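You operate a simulated robot arm through the tools that you are given. There is no shell and no other tool.

You are at the controls of a simulated robot arm. One attempt, no reset.

## Task
Charge the air tank: run the compressor till it says FULL, then switch off.
Fine: close the air valve and turn the regulator to 0 before you start it.

It is judged by the outcome, as a careful person would: the job done as asked, and still so three seconds after it is handed in. It fails if anything else is knocked over, pushed out of place, dropped, spilled or broken.

## Robot
A 7-joint arm with a two-finger parallel gripper, fixed in place. Base frame: the origin is at the foot of the arm, x ahead of it, y to its left, z up; the work surface is at about z = 0.86. Lengths are in m, angles in rad, forces in N, time in s.
With the tool pointing down near the work surface it reaches from about 0.1 to 0.88 m from the base axis. Its first joint turns from -2.007 to 2.007 rad. Payload 3.91 kg.
The TCP is the grasp point between the finger pads, 0.03 m short of the fingertips. In the tool frame z runs along the fingers and y along their closing line. The gripper opens to 0.11 m. The fingers are 0.02 m wide and 0.01 m thick; the gripper's body (0.048 by 0.112 m) begins 0.055 m behind the TCP.
Orientation is that of the tool frame in the base frame, as a unit quaternion [x, y, z, w]. With the fingers straight down and closing along the base's y, the tool's x points along the base's -x, its y along +y and its z along -z.

## Interface
- The arm moves only by the tool send_rows. Its argument "series" is a list of rows, each an object of numbers (a shift or turn left out is 0, a gripper value left out holds the last): "tx", "ty", "tz": the shift along the tool's x, y, z in cm; "wx", "wy", "wz": the turn, a rotation vector about the tool's x, y, z in rad; "grip": the opening, from 0 (shut) to 1 (fully open). In form: [{"tx": .., "ty": .., "tz": .., "wx": .., "wy": .., "wz": .., "grip": ..}, ...]. A call has 1 to 20 rows; each row is the pose to reach, as a shift and turn from the pose commanded when the call began, along the tool's axes at that moment. Each row takes 0.2 s and may step no farther than 0.05 m and 0.15 rad from the row before; otherwise, or with a gripper value out of range, the whole call is refused. A pose out of reach is approached as far as the arm can. The call stops where the force on the tool passes 40 N (or 10 N more than at its start, if that is more) or the arm is blocked; 0.2 s more then pass. The fingers move at their own pace (about 0.153 m/s each) and stop on an object; they squeeze with about 23 N. The grip force told is the motor's: it shows also when the fingers shut on nothing. Time passes only in rows, and 0.2 s behind the last, so rows that repeat a pose let the fingers close. The reply holds the time, the measured pose of the TCP, the force on the tool along the base axes, the opening and the grip force, in the units named above and with some noise, with the torque about the TCP (base axes, N m) and any sound that the robot's microphone picked up.
- Cameras (640 x 400 px; columns grow to the right, rows downward): "scene" is fixed at [0.0493, 0.6504, 1.262]; the picture's right is [-0.38, -0.92, 0.00], its down [-0.53, 0.22, -0.82] and it looks along [0.76, -0.32, -0.57] (base axes); focal length 337 px, centre (320, 200). "wrist" rides on the gripper at [0.072, 0.017, -0.103] in the tool frame; the picture's right is [-0.23, 0.97, 0.00], its down [-0.76, -0.18, -0.62] and it looks along [-0.61, -0.14, 0.78] (tool axes); focal length 222 px, centre (320, 200). There is no depth. A picture from a camera that has moved, and an enlarged one, comes with that camera's place and axes in the base frame and with its lens.
- camera(camera): a new picture of that camera. The clock stands still meanwhile.
- slide_trunk(by): slides the trunk up (or, below 0, down) by that many m; the arm rides with it, the base frame stays. It gives what a move gives, with no picture.
- enlarge(camera, box): a new picture of the part [left, top, right, bottom] of that camera's present view, enlarged. The clock stands still meanwhile.
- finish_job(): hands the job in; it is judged then, once.

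Places have to be worked out from the pictures, the camera data and where the tool is seen. Open the gripper and draw the arm clear of the work before you hand the job in, unless the task says otherwise.

The tools are called after ">>>" as a command line: name --argument value ..., lists and objects as JSON in quotes. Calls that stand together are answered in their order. send_rows: Moves the arm, as the interface text tells. Its arguments: {"type":"object","properties":{"series":{"type":"array","items":{"type":"object","properties":{"tx":{"type":"number"},"ty":{"type":"number"},"tz":{"type":"number"},"wx":{"type":"number"},"wy":{"type":"number"},"wz":{"type":"number"},"grip":{"type":"number"}}}}},"required":["series"]} The other tools are called the same way: slide_trunk (by) slides the trunk up or down; camera (camera) takes a picture; enlarge (camera, box) takes an enlarged picture of a part of a camera's view; finish_job () hands the job in.

At the start:

```text
t: 0.0
position: [0.5955, 0.2992, 0.9334]
orientation: [0.0, 1.0, -0.001, 0.0]
contact_force: [0.5, -0.7, 0.4]
ft_torque: [0.0, 0.05, 0.01]
finger_gap: 0.1101
gripper_force: 0.0
trunk travel left (down, up): [-0.425, 0.565]
```

scene: 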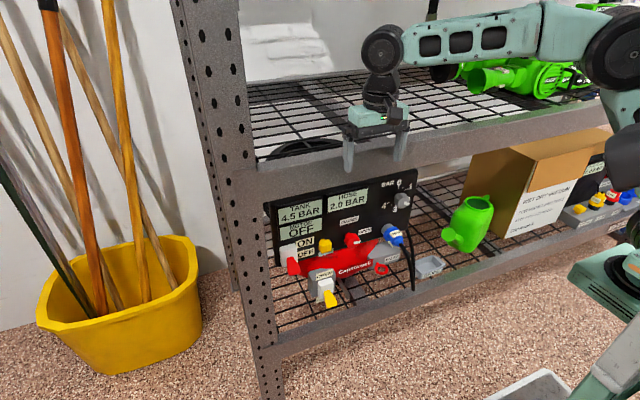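
wrist: 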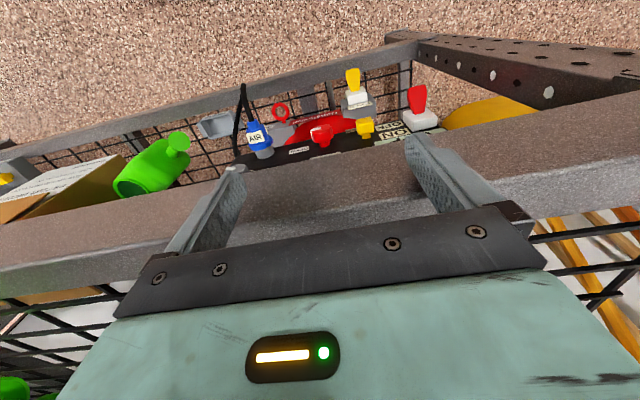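

The compressor appears to sit on the lower shelf, with several coloured controls. I will enlarge both views to read the labels before moving.

>>> enlarge --camera "scene" --box '[250, 160, 450, 320]'

>>> enlarge --camera "wrist" --box '[180, 40, 480, 220]'

>>> enlarge --camera "scene" --box '[270, 210, 410, 310]'

>>> enlarge --camera "scene" --box '[320, 165, 440, 255]'

```text
2.50 times, centred on (350, 240) of scene
camera zoom: at [0.0493, 0.6504, 1.262], right [-0.38, -0.92, 0.0], down [-0.53, 0.22, -0.82], along [0.76, -0.32, -0.57], focal length 842 px, centre (245, 100)
```

zoom: 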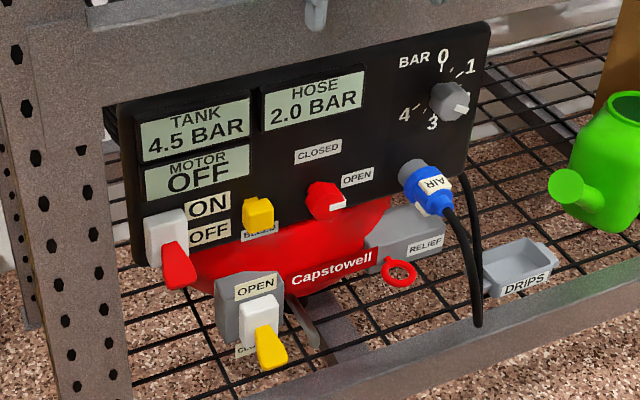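

```text
2.13 times, centred on (330, 130) of wrist
camera zoom: at [0.5239, 0.3154, 1.0369], right [0.23, 0.97, 0.0], down [0.76, -0.18, 0.62], along [0.61, -0.14, -0.78], focal length 474 px, centre (299, 349)
```

zoom: 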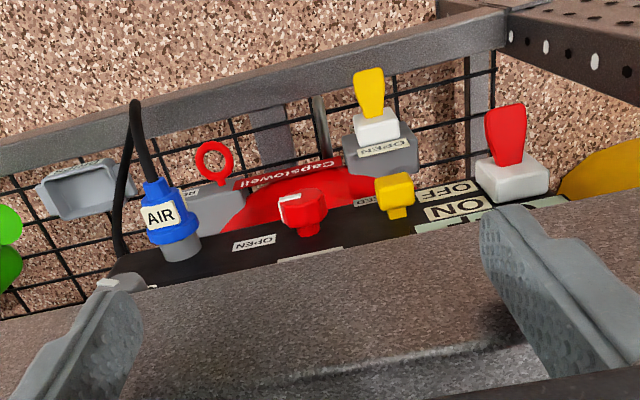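

```text
4.00 times, centred on (340, 260) of scene
camera zoom: at [0.0493, 0.6504, 1.262], right [-0.38, -0.92, 0.0], down [-0.53, 0.22, -0.82], along [0.76, -0.32, -0.57], focal length 1346 px, centre (240, -40)
```

zoom: 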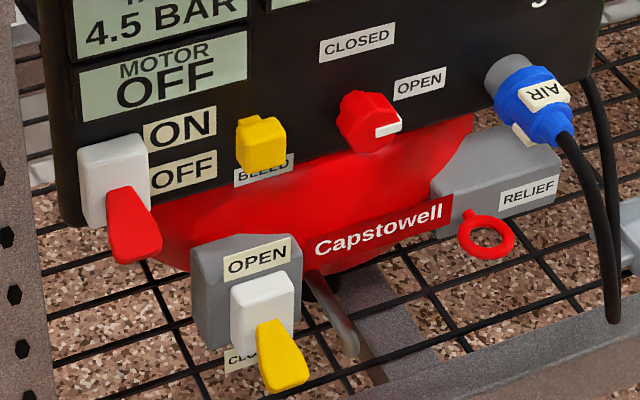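

```text
4.44 times, centred on (380, 210) of scene
camera zoom: at [0.0493, 0.6504, 1.262], right [-0.38, -0.92, 0.0], down [-0.53, 0.22, -0.82], along [0.76, -0.32, -0.57], focal length 1496 px, centre (53, 156)
```

zoom: 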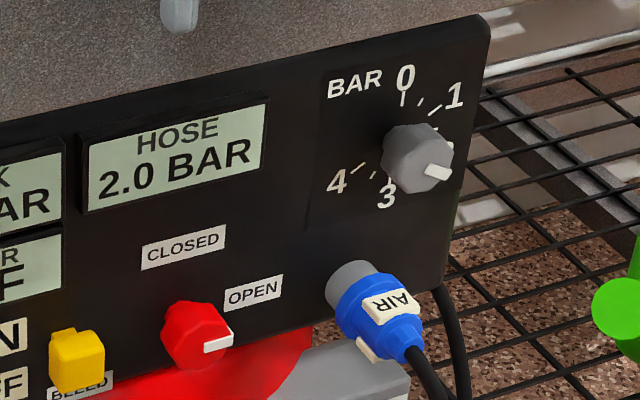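

The controls appear to be on an upright panel beneath the upper shelf's front beam, at about x≈0.70: valve knob at y≈0.28, z≈0.61, motor lever at y≈0.47, z≈0.61, and regulator at y≈0.12, z≈0.70. Before moving I need to find where the shelf beams are, so I will enlarge those areas.

>>> enlarge --camera "scene" --box '[230, 100, 430, 225]'

>>> enlarge --camera "scene" --box '[400, 60, 640, 260]'

>>> enlarge --camera "wrist" --box '[380, 20, 640, 200]'

>>> enlarge --camera "wrist" --box '[0, 100, 260, 300]'

```text
3.20 times, centred on (330, 162) of scene
camera zoom: at [0.0493, 0.6504, 1.262], right [-0.38, -0.92, 0.0], down [-0.53, 0.22, -0.82], along [0.76, -0.32, -0.57], focal length 1077 px, centre (288, 320)
```

zoom: 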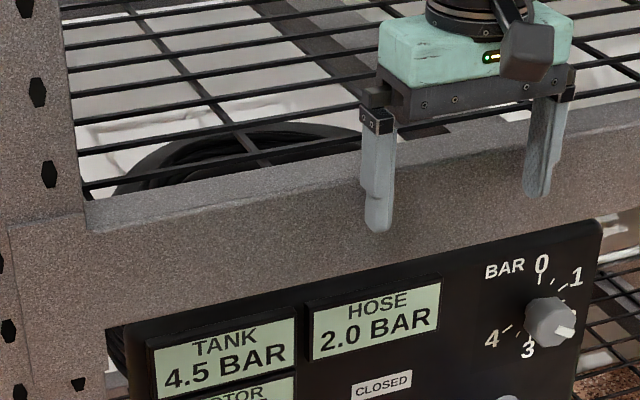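

```text
2.00 times, centred on (520, 160) of scene
camera zoom: at [0.0493, 0.6504, 1.262], right [-0.38, -0.92, 0.0], down [-0.53, 0.22, -0.82], along [0.76, -0.32, -0.57], focal length 673 px, centre (-80, 280)
```

zoom: 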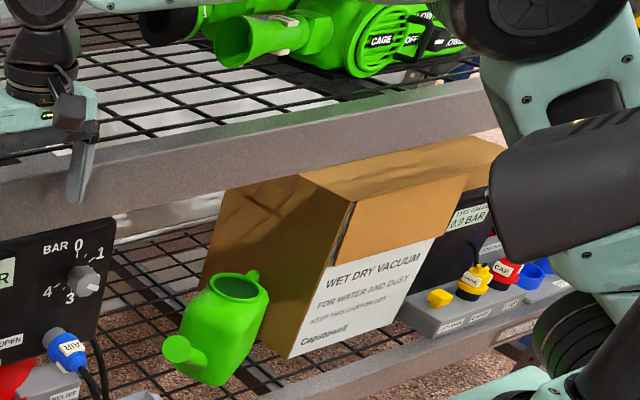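

```text
2.22 times, centred on (510, 110) of wrist
camera zoom: at [0.5239, 0.3154, 1.0369], right [0.23, 0.97, 0.0], down [0.76, -0.18, 0.62], along [0.61, -0.14, -0.78], focal length 494 px, centre (-102, 400)
```

zoom: 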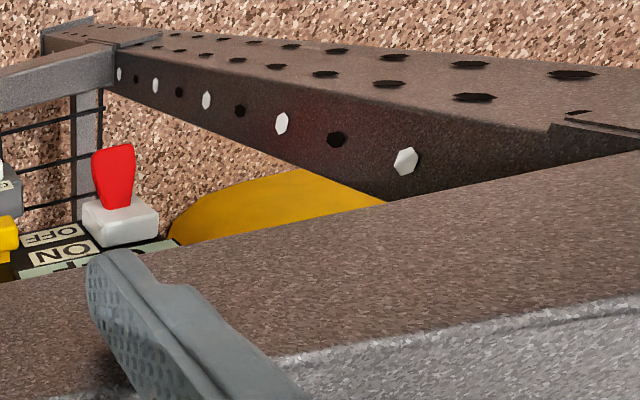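

```text
2.00 times, centred on (130, 200) of wrist
camera zoom: at [0.5239, 0.3154, 1.0369], right [0.23, 0.97, 0.0], down [0.76, -0.18, 0.62], along [0.61, -0.14, -0.78], focal length 444 px, centre (700, 200)
```

zoom: 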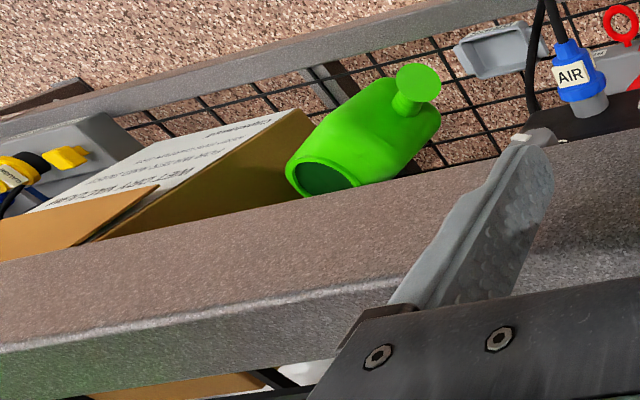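

The upper shelf's front beam works out at x≈0.61, z≈0.87–0.935, and the fingers hang about 1 cm in front of it. I will retract 10 cm toward the base and start tipping the tool so it points forward.

>>> send_rows --series '[{"tx": 4, "grip": 1}, {"tx": 8}, {"tx": 10}, {"tx": 10, "wy": -0.15}, {"tx": 10, "wy": -0.3}, {"tx": 10, "wy": -0.45}, {"tx": 10, "wy": -0.6}, {"tx": 10, "wy": -0.75}]'

```text
t: 1.8
position: [0.4957, 0.2976, 0.9335]
orientation: [0.0, 0.93, 0.001, 0.368]
contact_force: [-0.1, 0.2, 0.7]
ft_torque: [-0.02, -0.01, 0.02]
finger_gap: 0.1101
gripper_force: 0.1
trunk travel left (down, up): [-0.425, 0.565]
```

The tool is now tipped about 43° forward and tracks well. I will finish tipping it to horizontal.

>>> send_rows --series '[{"wy": -0.15}, {"wy": -0.3}, {"wy": -0.45}, {"wy": -0.6}, {"wy": -0.75}, {"wy": -0.8208}]'

>>> camera --camera "scene"

>>> camera --camera "wrist"

```text
t: 3.2
position: [0.4956, 0.2981, 0.934]
orientation: [0.002, 0.706, 0.0, 0.708]
contact_force: [-1.1, 0.2, -0.9]
ft_torque: [0.02, 0.0, -0.06]
finger_gap: 0.11
gripper_force: 0.1
trunk travel left (down, up): [-0.425, 0.565]
```

```text
taken
```

scene: 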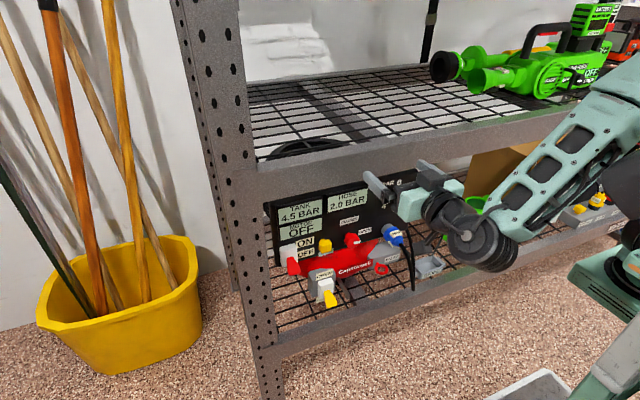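

```text
taken
camera wrist: at [0.3942, 0.3151, 0.8617], right [0.0, 0.97, 0.23], down [-0.63, -0.18, 0.76], along [0.78, -0.14, 0.61], focal length 222 px, centre (320, 200)
```

wrist: 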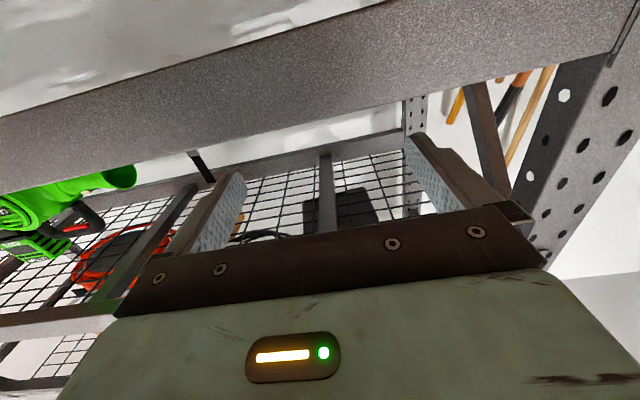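

The tool is horizontal, pointing at the rack, with about 8 cm from fingertips to the beam. I will slide the trunk down in two stages and check the picture.

>>> slide_trunk --by -0.15

>>> camera --camera "scene"

>>> camera --camera "wrist"

```text
t: 5.0
position: [0.4978, 0.2979, 0.7838]
orientation: [0.003, 0.707, -0.003, 0.707]
contact_force: [0.1, -1.0, -0.5]
ft_torque: [0.02, -0.01, -0.03]
finger_gap: 0.1101
gripper_force: 0.0
trunk travel left (down, up): [-0.275, 0.715]
```

```text
taken
```

scene: 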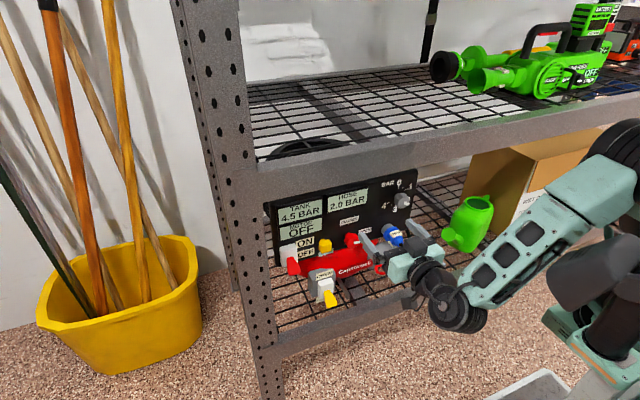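

```text
taken
camera wrist: at [0.3949, 0.3148, 0.7115], right [0.0, 0.97, 0.23], down [-0.62, -0.18, 0.76], along [0.78, -0.15, 0.61], focal length 222 px, centre (320, 200)
```

wrist: 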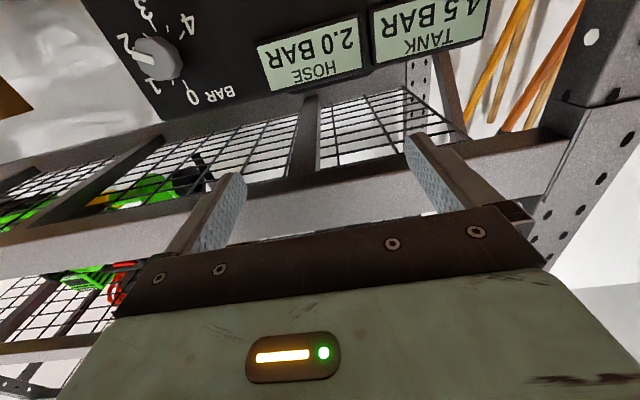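

No contact, and the wrist view already shows the regulator's mark at 2. I will slide down the rest of the way to bring the tool to panel height.

>>> slide_trunk --by -0.15

>>> camera --camera "scene"

>>> camera --camera "wrist"

```text
t: 6.7
position: [0.499, 0.2988, 0.6338]
orientation: [0.002, 0.707, -0.001, 0.707]
contact_force: [-0.3, -0.8, 0.2]
ft_torque: [-0.02, -0.02, 0.0]
finger_gap: 0.11
gripper_force: 0.0
trunk travel left (down, up): [-0.125, 0.865]
```

```text
taken
```

scene: 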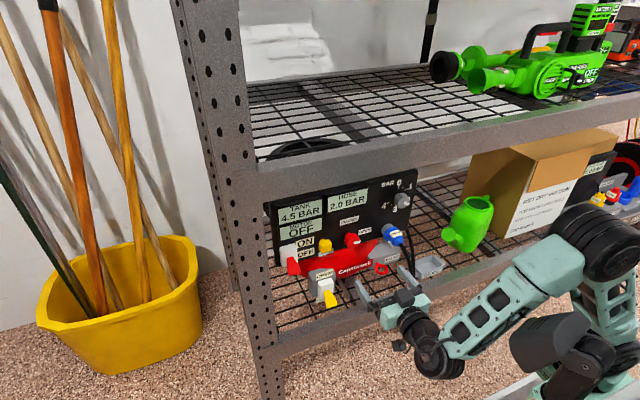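

```text
taken
camera wrist: at [0.3955, 0.3145, 0.5615], right [0.01, 0.97, 0.23], down [-0.62, -0.17, 0.76], along [0.78, -0.15, 0.61], focal length 222 px, centre (320, 200)
```

wrist: 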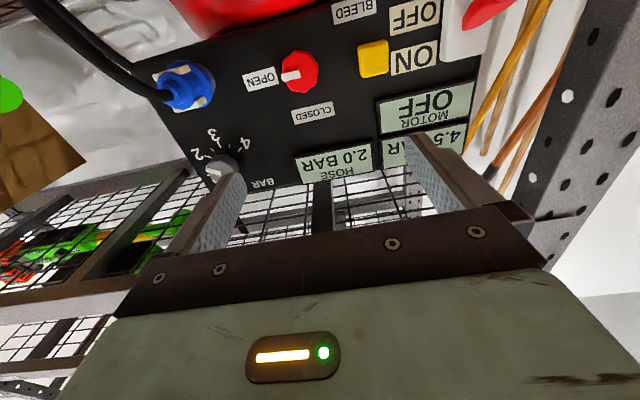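

Now the wrist camera looks up at the panel. I will enlarge it to pin down the valve, regulator and motor lever.

>>> enlarge --camera "wrist" --box '[140, 0, 380, 150]'

>>> enlarge --camera "wrist" --box '[320, 0, 560, 150]'

>>> enlarge --camera "scene" --box '[350, 250, 510, 350]'

```text
2.67 times, centred on (260, 75) of wrist
camera zoom: at [0.3955, 0.3145, 0.5615], right [0.01, 0.97, 0.23], down [-0.62, -0.17, 0.76], along [0.78, -0.15, 0.61], focal length 592 px, centre (480, 533)
```

zoom: 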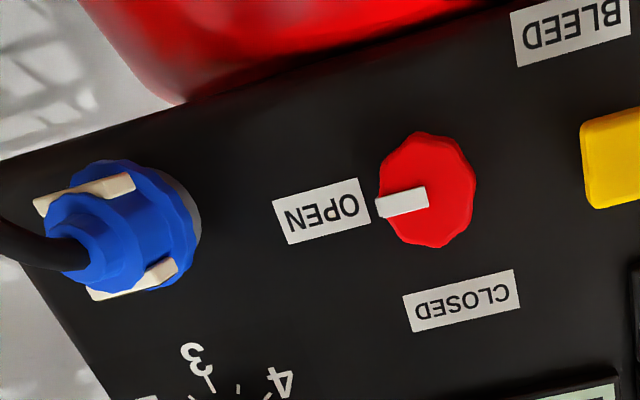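

```text
2.67 times, centred on (440, 75) of wrist
camera zoom: at [0.3955, 0.3145, 0.5615], right [0.01, 0.97, 0.23], down [-0.62, -0.17, 0.76], along [0.78, -0.15, 0.61], focal length 592 px, centre (0, 533)
```

zoom: 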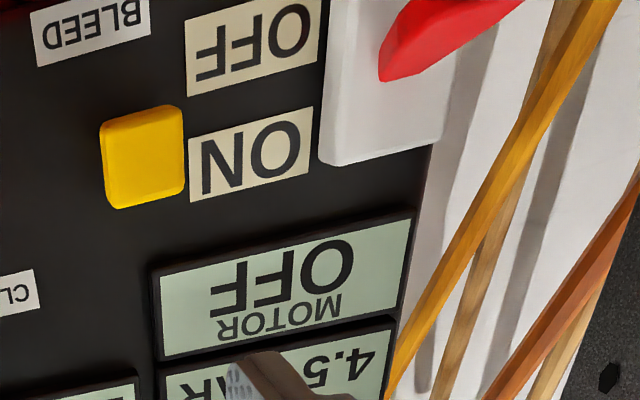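

```text
4.00 times, centred on (430, 300) of scene
camera zoom: at [0.0493, 0.6504, 1.262], right [-0.38, -0.92, 0.0], down [-0.53, 0.22, -0.82], along [0.76, -0.32, -0.57], focal length 1346 px, centre (-120, -200)
```

zoom: 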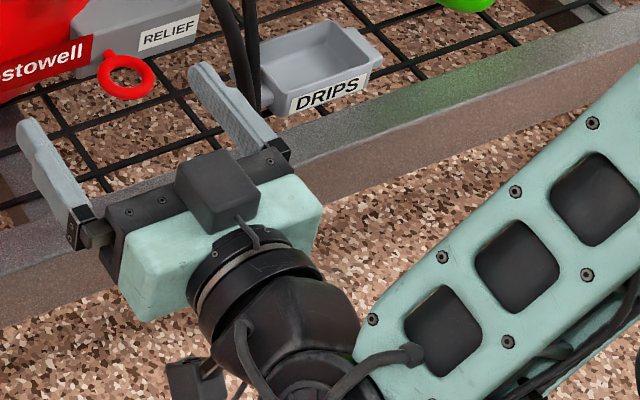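

The panel face works out at x≈0.724. The red valve knob (~45 mm wide) is centred near y=0.278, z=0.605, with its mark at OPEN and CLOSED directly above it. I will narrow the fingers so they stay clear of the yellow BLEED button, line up, and move in partway.

>>> send_rows --series '[{"tx": 1.5, "ty": -1.0, "grip": 0.62}, {"tx": 2.9, "ty": -2.1}, {"tx": 2.9, "ty": -2.1, "tz": 4}, {"tx": 2.9, "ty": -2.1, "tz": 8}, {"tx": 2.9, "ty": -2.1, "tz": 12}, {"tx": 2.9, "ty": -2.1, "tz": 12}]'

>>> camera --camera "wrist"

>>> camera --camera "scene"

```text
t: 8.1
position: [0.6154, 0.2778, 0.6035]
orientation: [-0.001, 0.707, 0.001, 0.707]
contact_force: [0.5, 1.2, 0.0]
ft_torque: [0.02, -0.01, -0.04]
finger_gap: 0.0681
gripper_force: 0.0
trunk travel left (down, up): [-0.125, 0.865]
```

```text
taken
camera wrist: at [0.5133, 0.2944, 0.531], right [0.0, 0.97, 0.23], down [-0.62, -0.18, 0.76], along [0.78, -0.14, 0.61], focal length 222 px, centre (320, 200)
```

wrist: 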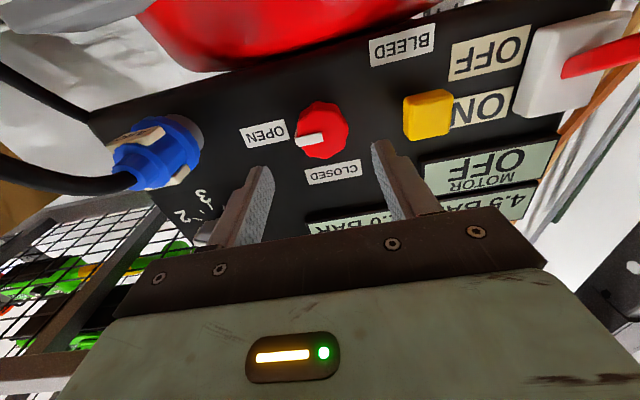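

```text
taken
```

scene: 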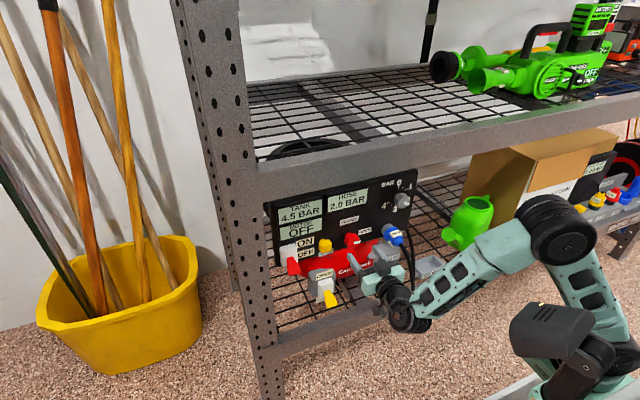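

The knob is squarely between the fingers in line. I will advance to about 6 mm short of the panel with the fingers straddling the knob, then look before closing.

>>> send_rows --series '[{"tz": 3}, {"tz": 5.5}, {"tz": 7.0}, {"tz": 7.0}]'

>>> camera --camera "wrist"

>>> enlarge --camera "scene" --box '[280, 200, 440, 300]'

```text
t: 9.1
position: [0.6868, 0.2774, 0.6037]
orientation: [0.0, 0.707, 0.0, 0.707]
contact_force: [0.3, 0.2, -0.6]
ft_torque: [-0.02, 0.0, 0.0]
finger_gap: 0.0687
gripper_force: 0.1
trunk travel left (down, up): [-0.125, 0.865]
```

```text
taken
camera wrist: at [0.5836, 0.2946, 0.5319], right [0.0, 0.97, 0.23], down [-0.62, -0.18, 0.76], along [0.78, -0.14, 0.61], focal length 222 px, centre (320, 200)
```

wrist: 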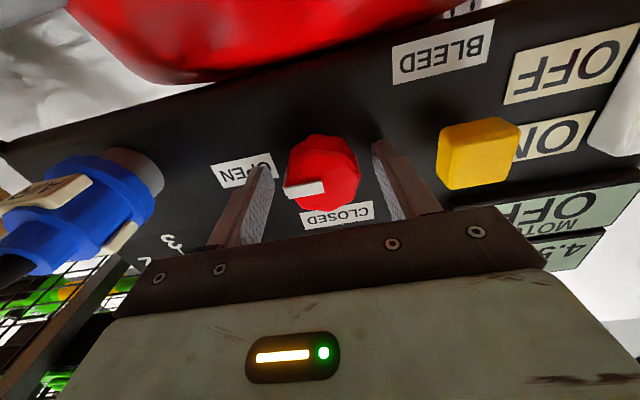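

```text
4.00 times, centred on (360, 250) of scene
camera zoom: at [0.0493, 0.6504, 1.262], right [-0.38, -0.92, 0.0], down [-0.53, 0.22, -0.82], along [0.76, -0.32, -0.57], focal length 1346 px, centre (160, 0)
```

zoom: 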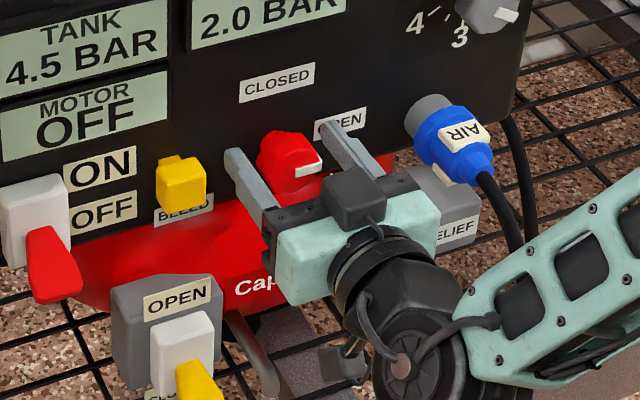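

The fingers straddle the red knob, clear of the BLEED button and the panel. I will close on it.

>>> send_rows --series '[{"grip": 0.3}, {"grip": 0.3}, {"grip": 0.3}]'

```text
t: 9.9
position: [0.6856, 0.2797, 0.6052]
orientation: [0.0, 0.707, 0.001, 0.707]
contact_force: [13.6, 25.4, 1.6]
ft_torque: [0.08, 0.3, -0.03]
finger_gap: 0.0417
gripper_force: 45.0
trunk travel left (down, up): [-0.125, 0.865]
```

The gap stopped at 42 mm on the knob with a sideways load of about 25 N, so the knob is slightly to the +y side of my grip. I will ease the tool over to relieve it.

>>> send_rows --series '[{"ty": 0.15}, {"ty": 0.3}, {"ty": 0.3}]'

```text
t: 10.7
position: [0.6858, 0.2809, 0.6039]
orientation: [0.001, 0.707, 0.0, 0.707]
contact_force: [1.4, 7.3, 2.3]
ft_torque: [0.03, 0.17, 0.63]
finger_gap: 0.0418
gripper_force: 44.8
trunk travel left (down, up): [-0.125, 0.865]
```

The side load has dropped to about 7 N. I will begin turning counter-clockwise (seen from the front) a little and check for motion.

>>> send_rows --series '[{"wz": -0.1}, {"wz": -0.2}, {"wz": -0.3}, {"wz": -0.4}]'

>>> camera --camera "wrist"

>>> enlarge --camera "scene" --box '[280, 200, 440, 300]'

```text
t: 11.7
position: [0.6855, 0.2814, 0.6031]
orientation: [-0.141, 0.693, -0.141, 0.693]
contact_force: [2.8, 15.8, -1.6]
ft_torque: [0.07, -0.7, -0.78]
finger_gap: 0.0417
gripper_force: 44.9
trunk travel left (down, up): [-0.125, 0.865]
```

```text
taken
camera wrist: at [0.583, 0.2686, 0.5309], right [0.0, 0.99, -0.17], down [-0.62, 0.13, 0.77], along [0.78, 0.11, 0.61], focal length 222 px, centre (320, 200)
```

wrist: 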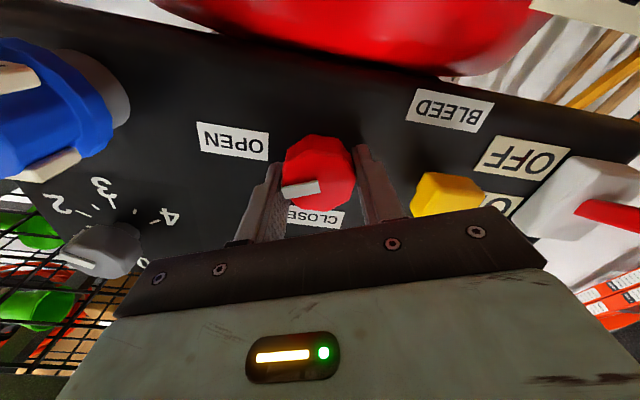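

```text
4.00 times, centred on (360, 250) of scene
camera zoom: at [0.0493, 0.6504, 1.262], right [-0.38, -0.92, 0.0], down [-0.53, 0.22, -0.82], along [0.76, -0.32, -0.57], focal length 1346 px, centre (160, 0)
```

zoom: 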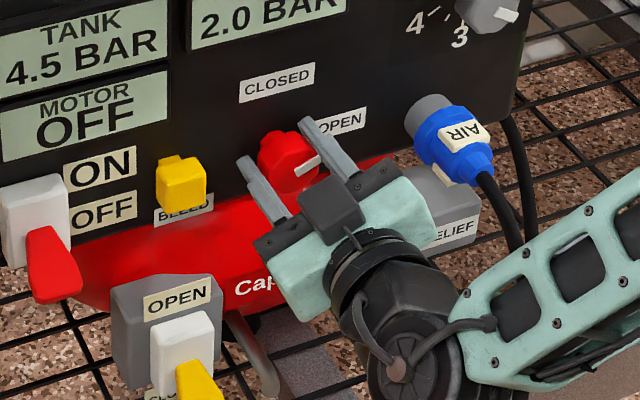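

The knob's white mark turns with the fingers (about 23° so far). I will continue turning toward CLOSED.

>>> send_rows --series '[{"wz": -0.12}, {"wz": -0.24}, {"wz": -0.36}, {"wz": -0.48}, {"wz": -0.6}]'

```text
t: 12.8
position: [0.6851, 0.2833, 0.602]
orientation: [-0.305, 0.64, -0.299, 0.639]
contact_force: [14.2, 16.1, -7.0]
ft_torque: [0.07, -0.25, -1.14]
finger_gap: 0.042
gripper_force: 45.5
trunk travel left (down, up): [-0.125, 0.865]
stopped in row 5: the force on the tool passed its limit at 41 N (the readings are from after the stop); the commanded pose is now the measured one
```

The turn reached about 51° before a side load tripped the stop. The load is along the tool's +y, so I will ease the tool that way and read the force again.

>>> send_rows --series '[{"ty": 0.1, "tz": 0.1}, {"ty": 0.2, "tz": 0.1}, {"ty": 0.2, "tz": 0.1}]'

>>> camera --camera "wrist"

>>> enlarge --camera "scene" --box '[280, 200, 440, 300]'

```text
t: 13.6
position: [0.6861, 0.2827, 0.6028]
orientation: [-0.302, 0.639, -0.302, 0.639]
contact_force: [-3.5, -0.2, 1.1]
ft_torque: [0.04, -0.22, 0.45]
finger_gap: 0.0419
gripper_force: 44.8
trunk travel left (down, up): [-0.125, 0.865]
```

```text
taken
camera wrist: at [0.583, 0.2374, 0.544], right [0.0, 0.79, -0.61], down [-0.62, 0.47, 0.62], along [0.78, 0.38, 0.49], focal length 222 px, centre (320, 200)
```

wrist: 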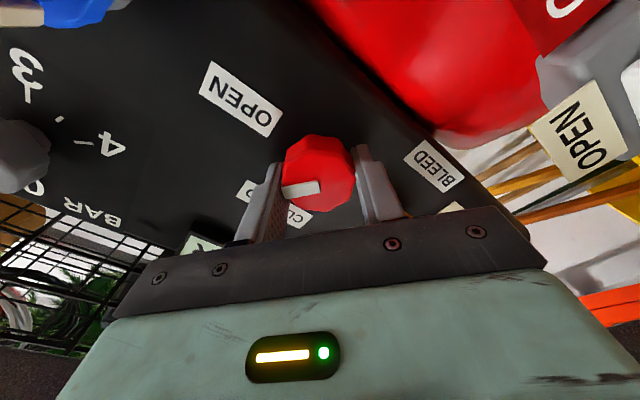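

```text
4.00 times, centred on (360, 250) of scene
camera zoom: at [0.0493, 0.6504, 1.262], right [-0.38, -0.92, 0.0], down [-0.53, 0.22, -0.82], along [0.76, -0.32, -0.57], focal length 1346 px, centre (160, 0)
```

zoom: 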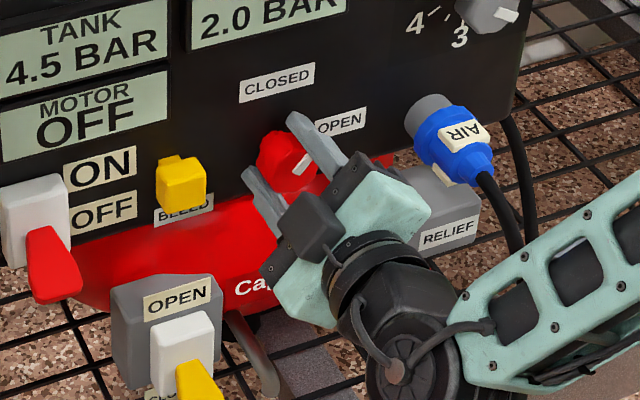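

Loads are now near zero and the mark has turned about 50° with the grip still good. I will continue the remaining ~40° gently.

>>> send_rows --series '[{"wz": -0.1}, {"wz": -0.2}, {"wz": -0.3}, {"wz": -0.4}]'

```text
t: 14.6
position: [0.6853, 0.2844, 0.601]
orientation: [-0.426, 0.566, -0.421, 0.566]
contact_force: [-12.0, -0.4, -5.1]
ft_torque: [0.02, -0.08, -1.26]
finger_gap: 0.0418
gripper_force: 45.4
trunk travel left (down, up): [-0.125, 0.865]
```

At about 74° with modest loads. I will turn the remaining 16° or so.

>>> send_rows --series '[{"wz": -0.08}, {"wz": -0.16}, {"wz": -0.24}, {"wz": -0.28}, {"wz": -0.28}]'

>>> camera --camera "wrist"

>>> enlarge --camera "scene" --box '[280, 200, 440, 300]'

```text
t: 15.8
position: [0.686, 0.284, 0.6005]
orientation: [-0.501, 0.501, -0.496, 0.502]
contact_force: [-18.7, -2.8, -20.8]
ft_torque: [0.09, -0.25, -0.28]
finger_gap: 0.0418
gripper_force: 45.6
trunk travel left (down, up): [-0.125, 0.865]
```

```text
taken
camera wrist: at [0.5833, 0.2109, 0.5838], right [-0.01, 0.23, -0.97], down [-0.63, 0.76, 0.19], along [0.78, 0.61, 0.14], focal length 222 px, centre (320, 200)
```

wrist: 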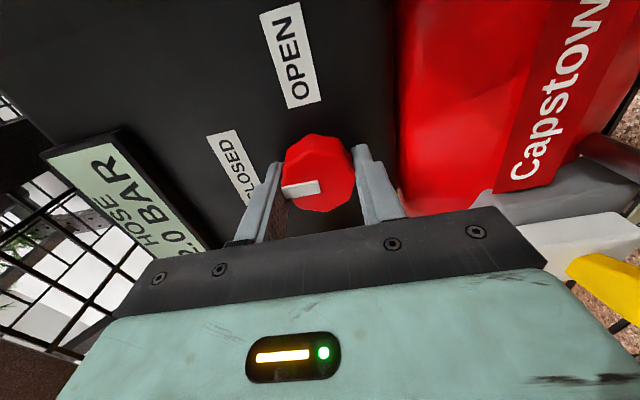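

```text
4.00 times, centred on (360, 250) of scene
camera zoom: at [0.0493, 0.6504, 1.262], right [-0.38, -0.92, 0.0], down [-0.53, 0.22, -0.82], along [0.76, -0.32, -0.57], focal length 1346 px, centre (160, 0)
```

zoom: 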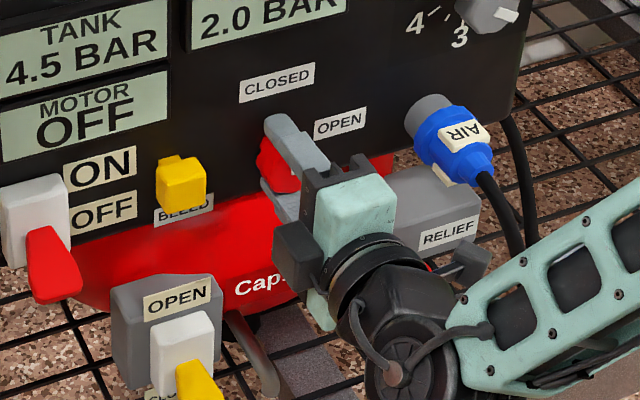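

The mark now points straight up at CLOSED, and the tool has rolled a full 90°. I will relieve the small vertical load, open the fingers part way, and verify the knob stays.

>>> send_rows --series '[{"ty": 0.1, "tz": -0.1}, {"ty": 0.2, "tz": -0.15}, {"ty": 0.2, "tz": -0.15}, {"ty": 0.2, "tz": -0.15, "grip": 0.5}, {"ty": 0.2, "tz": -0.15, "grip": 0.62}, {"ty": 0.2, "tz": -0.15, "grip": 0.62}]'

>>> camera --camera "wrist"

```text
t: 17.1
position: [0.6858, 0.2835, 0.6005]
orientation: [-0.5, 0.502, -0.496, 0.503]
contact_force: [-0.3, -0.4, 0.4]
ft_torque: [0.03, -0.02, 0.0]
finger_gap: 0.0681
gripper_force: 0.1
trunk travel left (down, up): [-0.125, 0.865]
```

```text
taken
camera wrist: at [0.5826, 0.2106, 0.5836], right [0.0, 0.24, -0.97], down [-0.63, 0.76, 0.19], along [0.78, 0.61, 0.15], focal length 222 px, centre (320, 200)
```

wrist: 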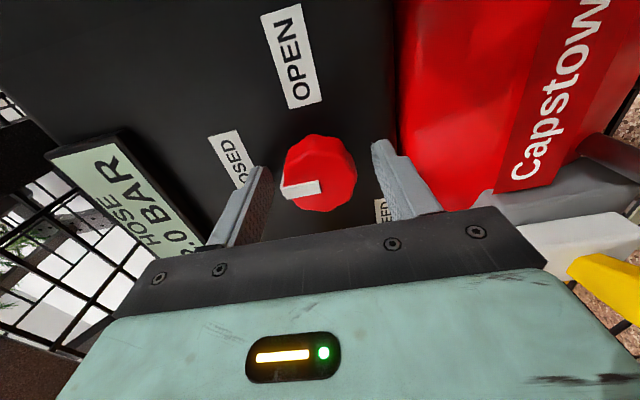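

The valve knob stays at CLOSED with the fingers off it. I will back straight out, then move over and up in front of the regulator while rolling the tool back to level.

>>> send_rows --series '[{"tz": -4.5}, {"tz": -9}, {"tz": -13}, {"tz": -16.5}, {"tx": 1.5, "ty": -0.93, "tz": -16.5, "wz": 0.143}, {"tx": 2.9, "ty": -1.86, "tz": -16.5, "wz": 0.286}, {"tx": 4.4, "ty": -2.8, "tz": -16.5, "wz": 0.428}, {"tx": 5.8, "ty": -3.73, "tz": -16.5, "wz": 0.571}, {"tx": 7.3, "ty": -4.66, "tz": -16.5, "wz": 0.714}, {"tx": 8.7, "ty": -5.6, "tz": -16.5, "wz": 0.857}, {"tx": 10.2, "ty": -6.52, "tz": -16.5, "wz": 1.0}, {"tx": 11.6, "ty": -7.45, "tz": -16.5, "wz": 1.142}, {"tx": 13.1, "ty": -8.4, "tz": -16.5, "wz": 1.285}, {"tx": 14.5, "ty": -9.3, "tz": -16.5, "wz": 1.428}, {"tx": 16.0, "ty": -10.25, "tz": -16.5, "wz": 1.5708}, {"tx": 16.0, "ty": -10.25, "tz": -16.5, "wz": 1.5708}]'

>>> camera --camera "wrist"

>>> camera --camera "scene"

>>> enlarge --camera "scene" --box '[270, 165, 430, 265]'

```text
t: 20.6
position: [0.5198, 0.1216, 0.702]
orientation: [0.003, 0.708, 0.005, 0.706]
contact_force: [0.0, -0.1, 0.1]
ft_torque: [0.01, -0.02, 0.0]
finger_gap: 0.0681
gripper_force: 0.0
trunk travel left (down, up): [-0.125, 0.865]
```

```text
taken
camera wrist: at [0.417, 0.139, 0.6305], right [0.0, 0.97, 0.24], down [-0.62, -0.19, 0.76], along [0.78, -0.14, 0.6], focal length 222 px, centre (320, 200)
```

wrist: 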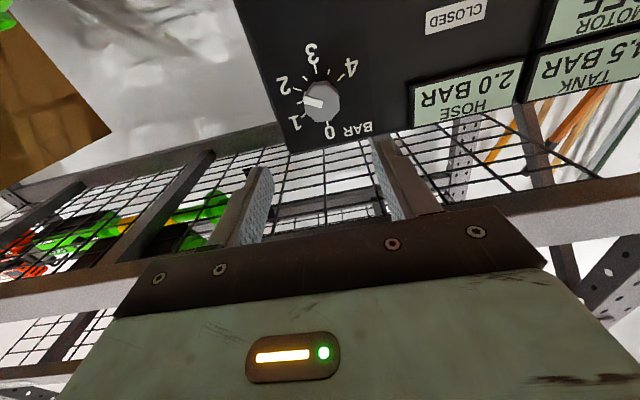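

```text
taken
```

scene: 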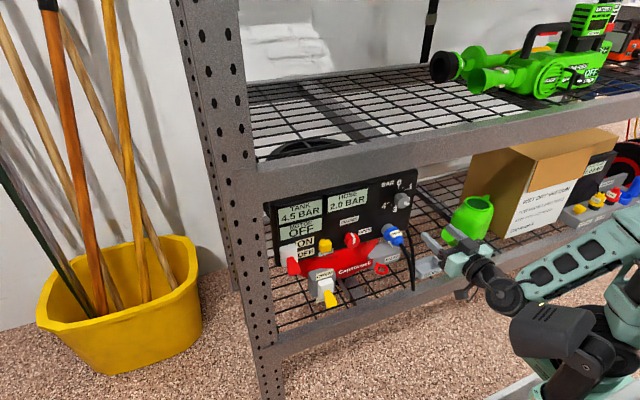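

```text
4.00 times, centred on (350, 215) of scene
camera zoom: at [0.0493, 0.6504, 1.262], right [-0.38, -0.92, 0.0], down [-0.53, 0.22, -0.82], along [0.76, -0.32, -0.57], focal length 1346 px, centre (200, 140)
```

zoom: 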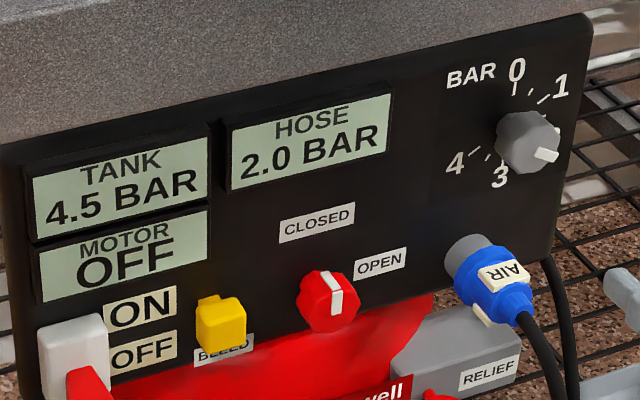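

HOSE still reads 2.0 BAR and the valve mark is on CLOSED. The regulator is dead ahead at about y=0.122, z=0.704. I will roll +30° to leave range for the 120° turn, and approach.

>>> send_rows --series '[{"tz": 3, "tx": -0.1, "wz": 0.13}, {"tz": 6, "tx": -0.1, "wz": 0.26}, {"tz": 8, "tx": -0.1, "wz": 0.39}, {"tz": 9.5, "tx": -0.1, "wz": 0.5236}, {"tz": 9.5, "tx": -0.1, "wz": 0.5236}]'

>>> camera --camera "wrist"

>>> enlarge --camera "scene" --box '[330, 165, 490, 265]'

```text
t: 21.8
position: [0.6111, 0.1238, 0.6987]
orientation: [0.163, 0.689, 0.167, 0.686]
contact_force: [-0.6, -0.4, 0.5]
ft_torque: [0.02, 0.02, 0.03]
finger_gap: 0.0681
gripper_force: 0.0
out of reach, approached as far as the arm can: row 4
trunk travel left (down, up): [-0.125, 0.865]
```

```text
taken
camera wrist: at [0.5072, 0.1716, 0.6425], right [0.0, 0.76, 0.65], down [-0.62, -0.51, 0.6], along [0.79, -0.4, 0.47], focal length 222 px, centre (320, 200)
```

wrist: 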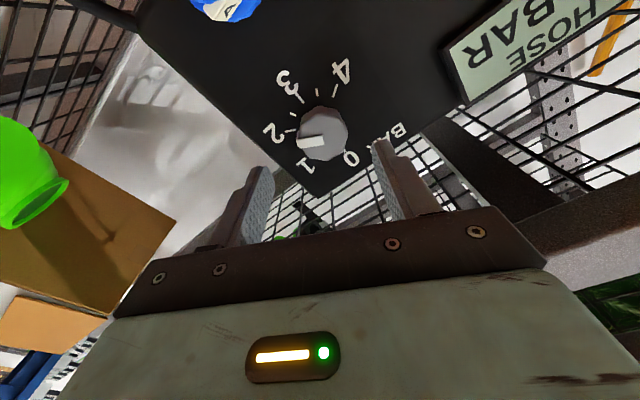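

```text
4.00 times, centred on (410, 215) of scene
camera zoom: at [0.0493, 0.6504, 1.262], right [-0.38, -0.92, 0.0], down [-0.53, 0.22, -0.82], along [0.76, -0.32, -0.57], focal length 1346 px, centre (-40, 140)
```

zoom: 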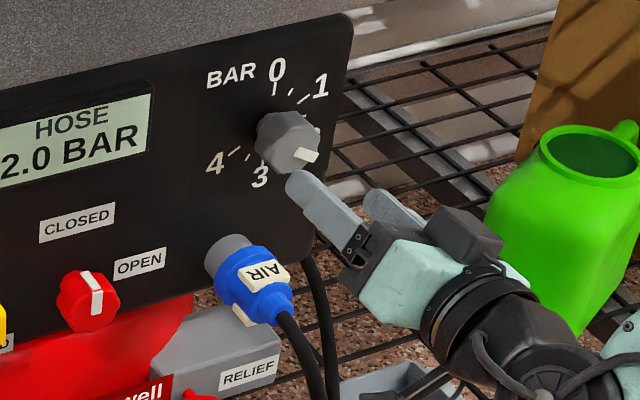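

The roll hit a joint limit near +27°, so the free direction is negative. I will roll back to level here and then turn 0 → −120° for the regulator.

>>> send_rows --series '[{"wz": -0.13}, {"wz": -0.26}, {"wz": -0.39}, {"wz": -0.5}, {"wz": -0.5}]'

>>> camera --camera "wrist"

```text
t: 22.9
position: [0.6154, 0.1217, 0.7023]
orientation: [0.009, 0.708, 0.012, 0.706]
contact_force: [0.0, -0.7, 0.4]
ft_torque: [-0.02, -0.02, 0.01]
finger_gap: 0.0683
gripper_force: 0.0
trunk travel left (down, up): [-0.125, 0.865]
```

```text
taken
camera wrist: at [0.5126, 0.1409, 0.6309], right [0.0, 0.97, 0.26], down [-0.62, -0.2, 0.76], along [0.78, -0.16, 0.6], focal length 222 px, centre (320, 200)
```

wrist: 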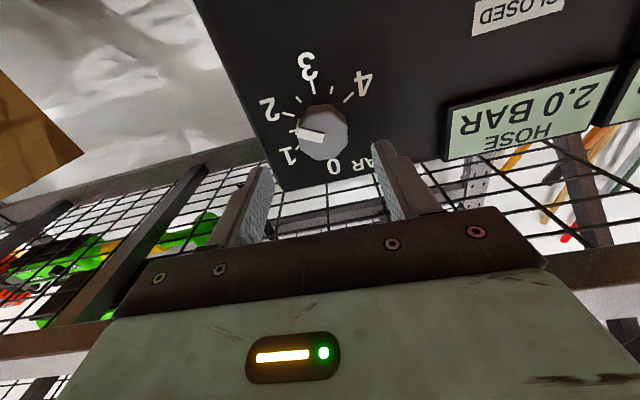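

The regulator knob sits at the same image spot the valve did, so I will apply the same small offset (about +3 mm in y, −2 mm in z) and advance around it, then close.

>>> send_rows --series '[{"ty": 0.33, "tx": 0.18, "tz": 2.5, "wz": -0.03}, {"ty": 0.33, "tx": 0.18, "tz": 5, "wz": -0.03}, {"ty": 0.33, "tx": 0.18, "tz": 7.1, "wz": -0.03}, {"ty": 0.33, "tx": 0.18, "tz": 7.1, "wz": -0.03}]'

>>> camera --camera "wrist"

```text
t: 23.9
position: [0.6869, 0.1262, 0.6997]
orientation: [-0.002, 0.708, 0.003, 0.706]
contact_force: [0.5, 0.2, 0.1]
ft_torque: [-0.02, -0.01, 0.0]
finger_gap: 0.0679
gripper_force: 0.1
trunk travel left (down, up): [-0.125, 0.865]
```

```text
taken
camera wrist: at [0.5838, 0.1425, 0.6286], right [0.0, 0.97, 0.23], down [-0.62, -0.18, 0.76], along [0.78, -0.14, 0.6], focal length 222 px, centre (320, 200)
```

wrist: 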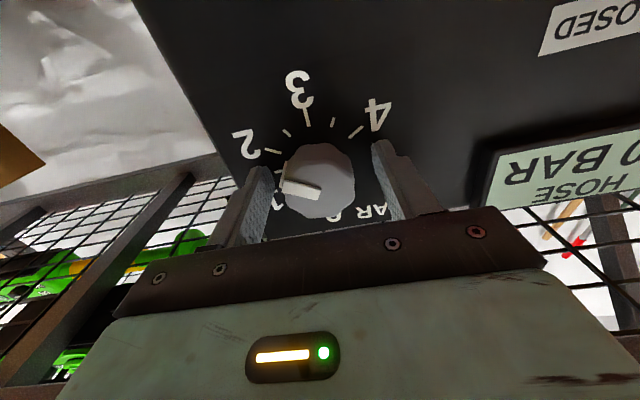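

I will enlarge to read the mark's exact angle relative to the scale and check the finger placement.

>>> enlarge --camera "wrist" --box '[220, 60, 420, 240]'

>>> enlarge --camera "scene" --box '[350, 170, 450, 232]'

```text
2.22 times, centred on (320, 150) of wrist
camera zoom: at [0.5838, 0.1425, 0.6286], right [0.0, 0.97, 0.23], down [-0.62, -0.18, 0.76], along [0.78, -0.14, 0.6], focal length 494 px, centre (320, 311)
```

zoom: 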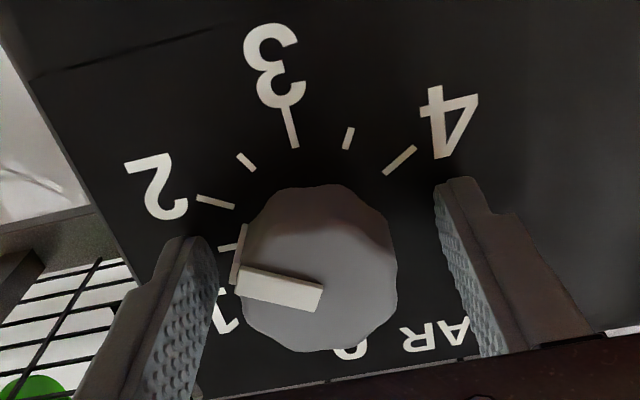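

```text
6.40 times, centred on (400, 201) of scene
camera zoom: at [0.0493, 0.6504, 1.262], right [-0.38, -0.92, 0.0], down [-0.53, 0.22, -0.82], along [0.76, -0.32, -0.57], focal length 2154 px, centre (-192, 194)
```

zoom: 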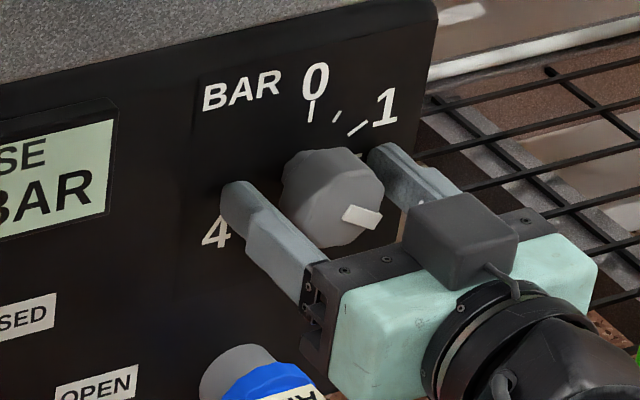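

The mark is at the "2" tick (120° from 0), and the fingers straddle the knob. I will close on it.

>>> send_rows --series '[{"grip": 0.3}, {"grip": 0.3}, {"grip": 0.3}]'

```text
t: 24.8
position: [0.6864, 0.1248, 0.7008]
orientation: [-0.001, 0.708, 0.002, 0.706]
contact_force: [-0.5, -5.3, -0.5]
ft_torque: [0.0, -0.23, -0.66]
finger_gap: 0.0419
gripper_force: 45.5
trunk travel left (down, up): [-0.125, 0.865]
```

Good centred grip (only ~5 N side load). I will start turning counter-clockwise toward 0.

>>> send_rows --series '[{"wz": -0.1}, {"wz": -0.2}, {"wz": -0.3}, {"wz": -0.4}, {"wz": -0.5}]'

>>> enlarge --camera "wrist" --box '[220, 60, 420, 240]'

```text
t: 25.9
position: [0.6866, 0.124, 0.7007]
orientation: [-0.176, 0.686, -0.174, 0.684]
contact_force: [0.3, -13.2, 1.0]
ft_torque: [0.02, 0.71, -1.26]
finger_gap: 0.0417
gripper_force: 45.1
trunk travel left (down, up): [-0.125, 0.865]
```

```text
2.22 times, centred on (320, 150) of wrist
camera zoom: at [0.584, 0.1046, 0.6294], right [0.0, 0.96, -0.27], down [-0.62, 0.21, 0.76], along [0.78, 0.17, 0.6], focal length 494 px, centre (320, 311)
```

zoom: 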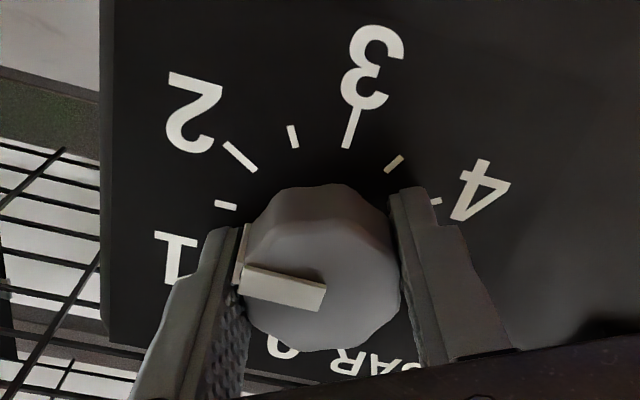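

The mark has moved past 1.5 toward 1. I will continue with a small sideways correction to keep the load down.

>>> send_rows --series '[{"ty": -0.1, "wz": -0.05}, {"ty": -0.12, "wz": -0.15}, {"ty": -0.12, "wz": -0.25}, {"ty": -0.12, "wz": -0.35}, {"ty": -0.12, "wz": -0.45}]'

```text
t: 27.1
position: [0.6865, 0.1246, 0.7001]
orientation: [-0.325, 0.629, -0.322, 0.628]
contact_force: [2.3, -9.5, -4.0]
ft_torque: [0.0, 0.19, -1.19]
finger_gap: 0.0417
gripper_force: 45.3
trunk travel left (down, up): [-0.125, 0.865]
```

At ~55° with low forces. Continuing.

>>> send_rows --series '[{"wz": -0.1}, {"wz": -0.2}, {"wz": -0.3}, {"wz": -0.4}, {"wz": -0.5}]'

>>> enlarge --camera "wrist" --box '[220, 60, 420, 240]'

```text
t: 28.4
position: [0.6879, 0.1242, 0.7007]
orientation: [-0.47, 0.529, -0.468, 0.53]
contact_force: [8.6, -11.6, -1.1]
ft_torque: [0.03, -0.09, 0.02]
finger_gap: 0.0413
gripper_force: 45.1
trunk travel left (down, up): [-0.125, 0.865]
```

```text
2.22 times, centred on (320, 150) of wrist
camera zoom: at [0.5843, 0.054, 0.676], right [0.0, 0.34, -0.94], down [-0.63, 0.73, 0.27], along [0.78, 0.59, 0.21], focal length 494 px, centre (320, 311)
```

zoom: 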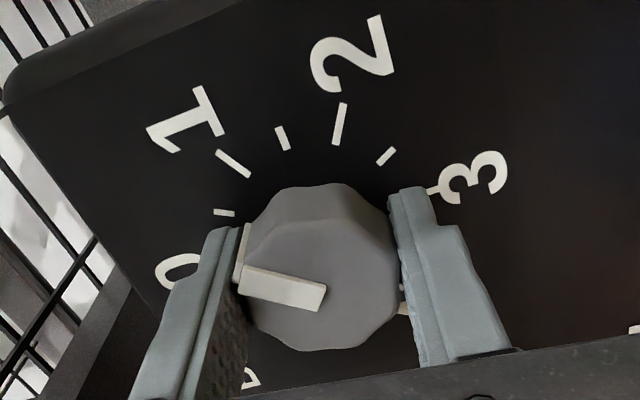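

The mark is at about 0.6 with roughly 37° to go. I will continue to 0, with a slight easing of the load.

>>> send_rows --series '[{"tx": 0.1, "wz": -0.1}, {"tx": 0.1, "wz": -0.2}, {"tx": 0.1, "wz": -0.3}, {"tx": 0.1, "wz": -0.4}]'

>>> enlarge --camera "wrist" --box '[220, 60, 420, 240]'

```text
t: 29.4
position: [0.6876, 0.1235, 0.7014]
orientation: [0.566, -0.424, 0.563, -0.427]
contact_force: [10.3, -2.1, 4.8]
ft_torque: [0.0, 0.5, -0.22]
finger_gap: 0.042
gripper_force: 44.6
trunk travel left (down, up): [-0.125, 0.865]
```

```text
2.22 times, centred on (320, 150) of wrist
camera zoom: at [0.5844, 0.0495, 0.7055], right [0.0, -0.05, -1.0], down [-0.63, 0.78, -0.04], along [0.78, 0.63, -0.03], focal length 494 px, centre (320, 311)
```

zoom: 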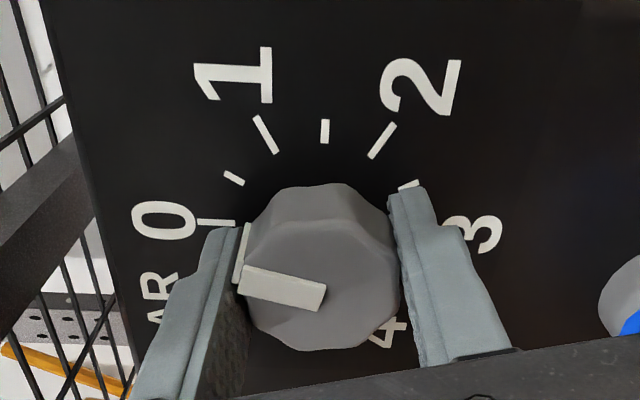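

About 14° remain to the 0 tick. I will finish the turn and compare with the tick.

>>> send_rows --series '[{"wz": -0.08}, {"wz": -0.16}, {"wz": -0.245}, {"wz": -0.245}]'

>>> enlarge --camera "wrist" --box '[220, 60, 420, 240]'

>>> enlarge --camera "scene" --box '[270, 165, 430, 265]'

```text
t: 30.4
position: [0.6869, 0.1242, 0.7021]
orientation: [0.613, -0.353, 0.611, -0.355]
contact_force: [13.3, 4.2, 9.7]
ft_torque: [0.19, 0.57, -0.28]
finger_gap: 0.0419
gripper_force: 45.0
trunk travel left (down, up): [-0.125, 0.865]
```

```text
2.22 times, centred on (320, 150) of wrist
camera zoom: at [0.5844, 0.0526, 0.7235], right [0.0, -0.29, -0.96], down [-0.63, 0.75, -0.23], along [0.78, 0.6, -0.18], focal length 494 px, centre (320, 311)
```

zoom: 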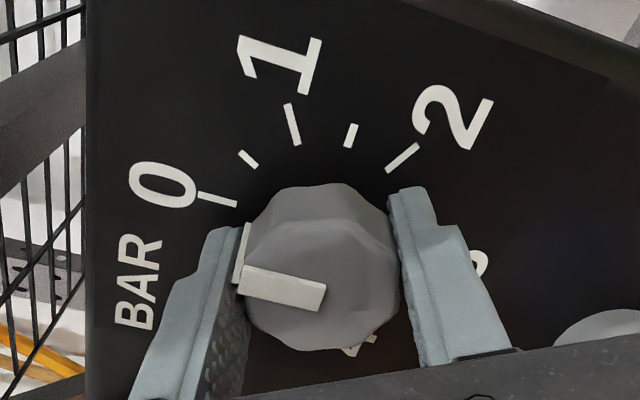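

```text
4.00 times, centred on (350, 215) of scene
camera zoom: at [0.0493, 0.6504, 1.262], right [-0.38, -0.92, 0.0], down [-0.53, 0.22, -0.82], along [0.76, -0.32, -0.57], focal length 1346 px, centre (200, 140)
```

zoom: 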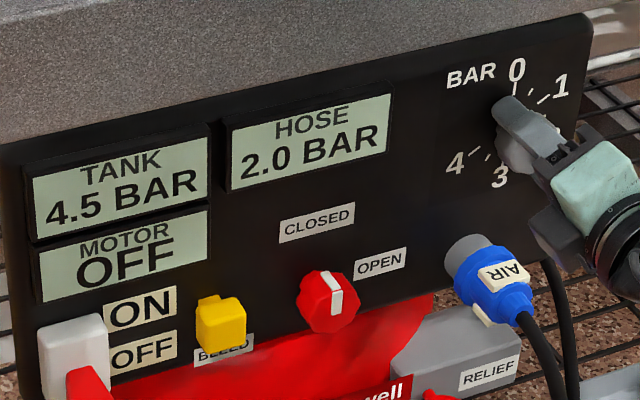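

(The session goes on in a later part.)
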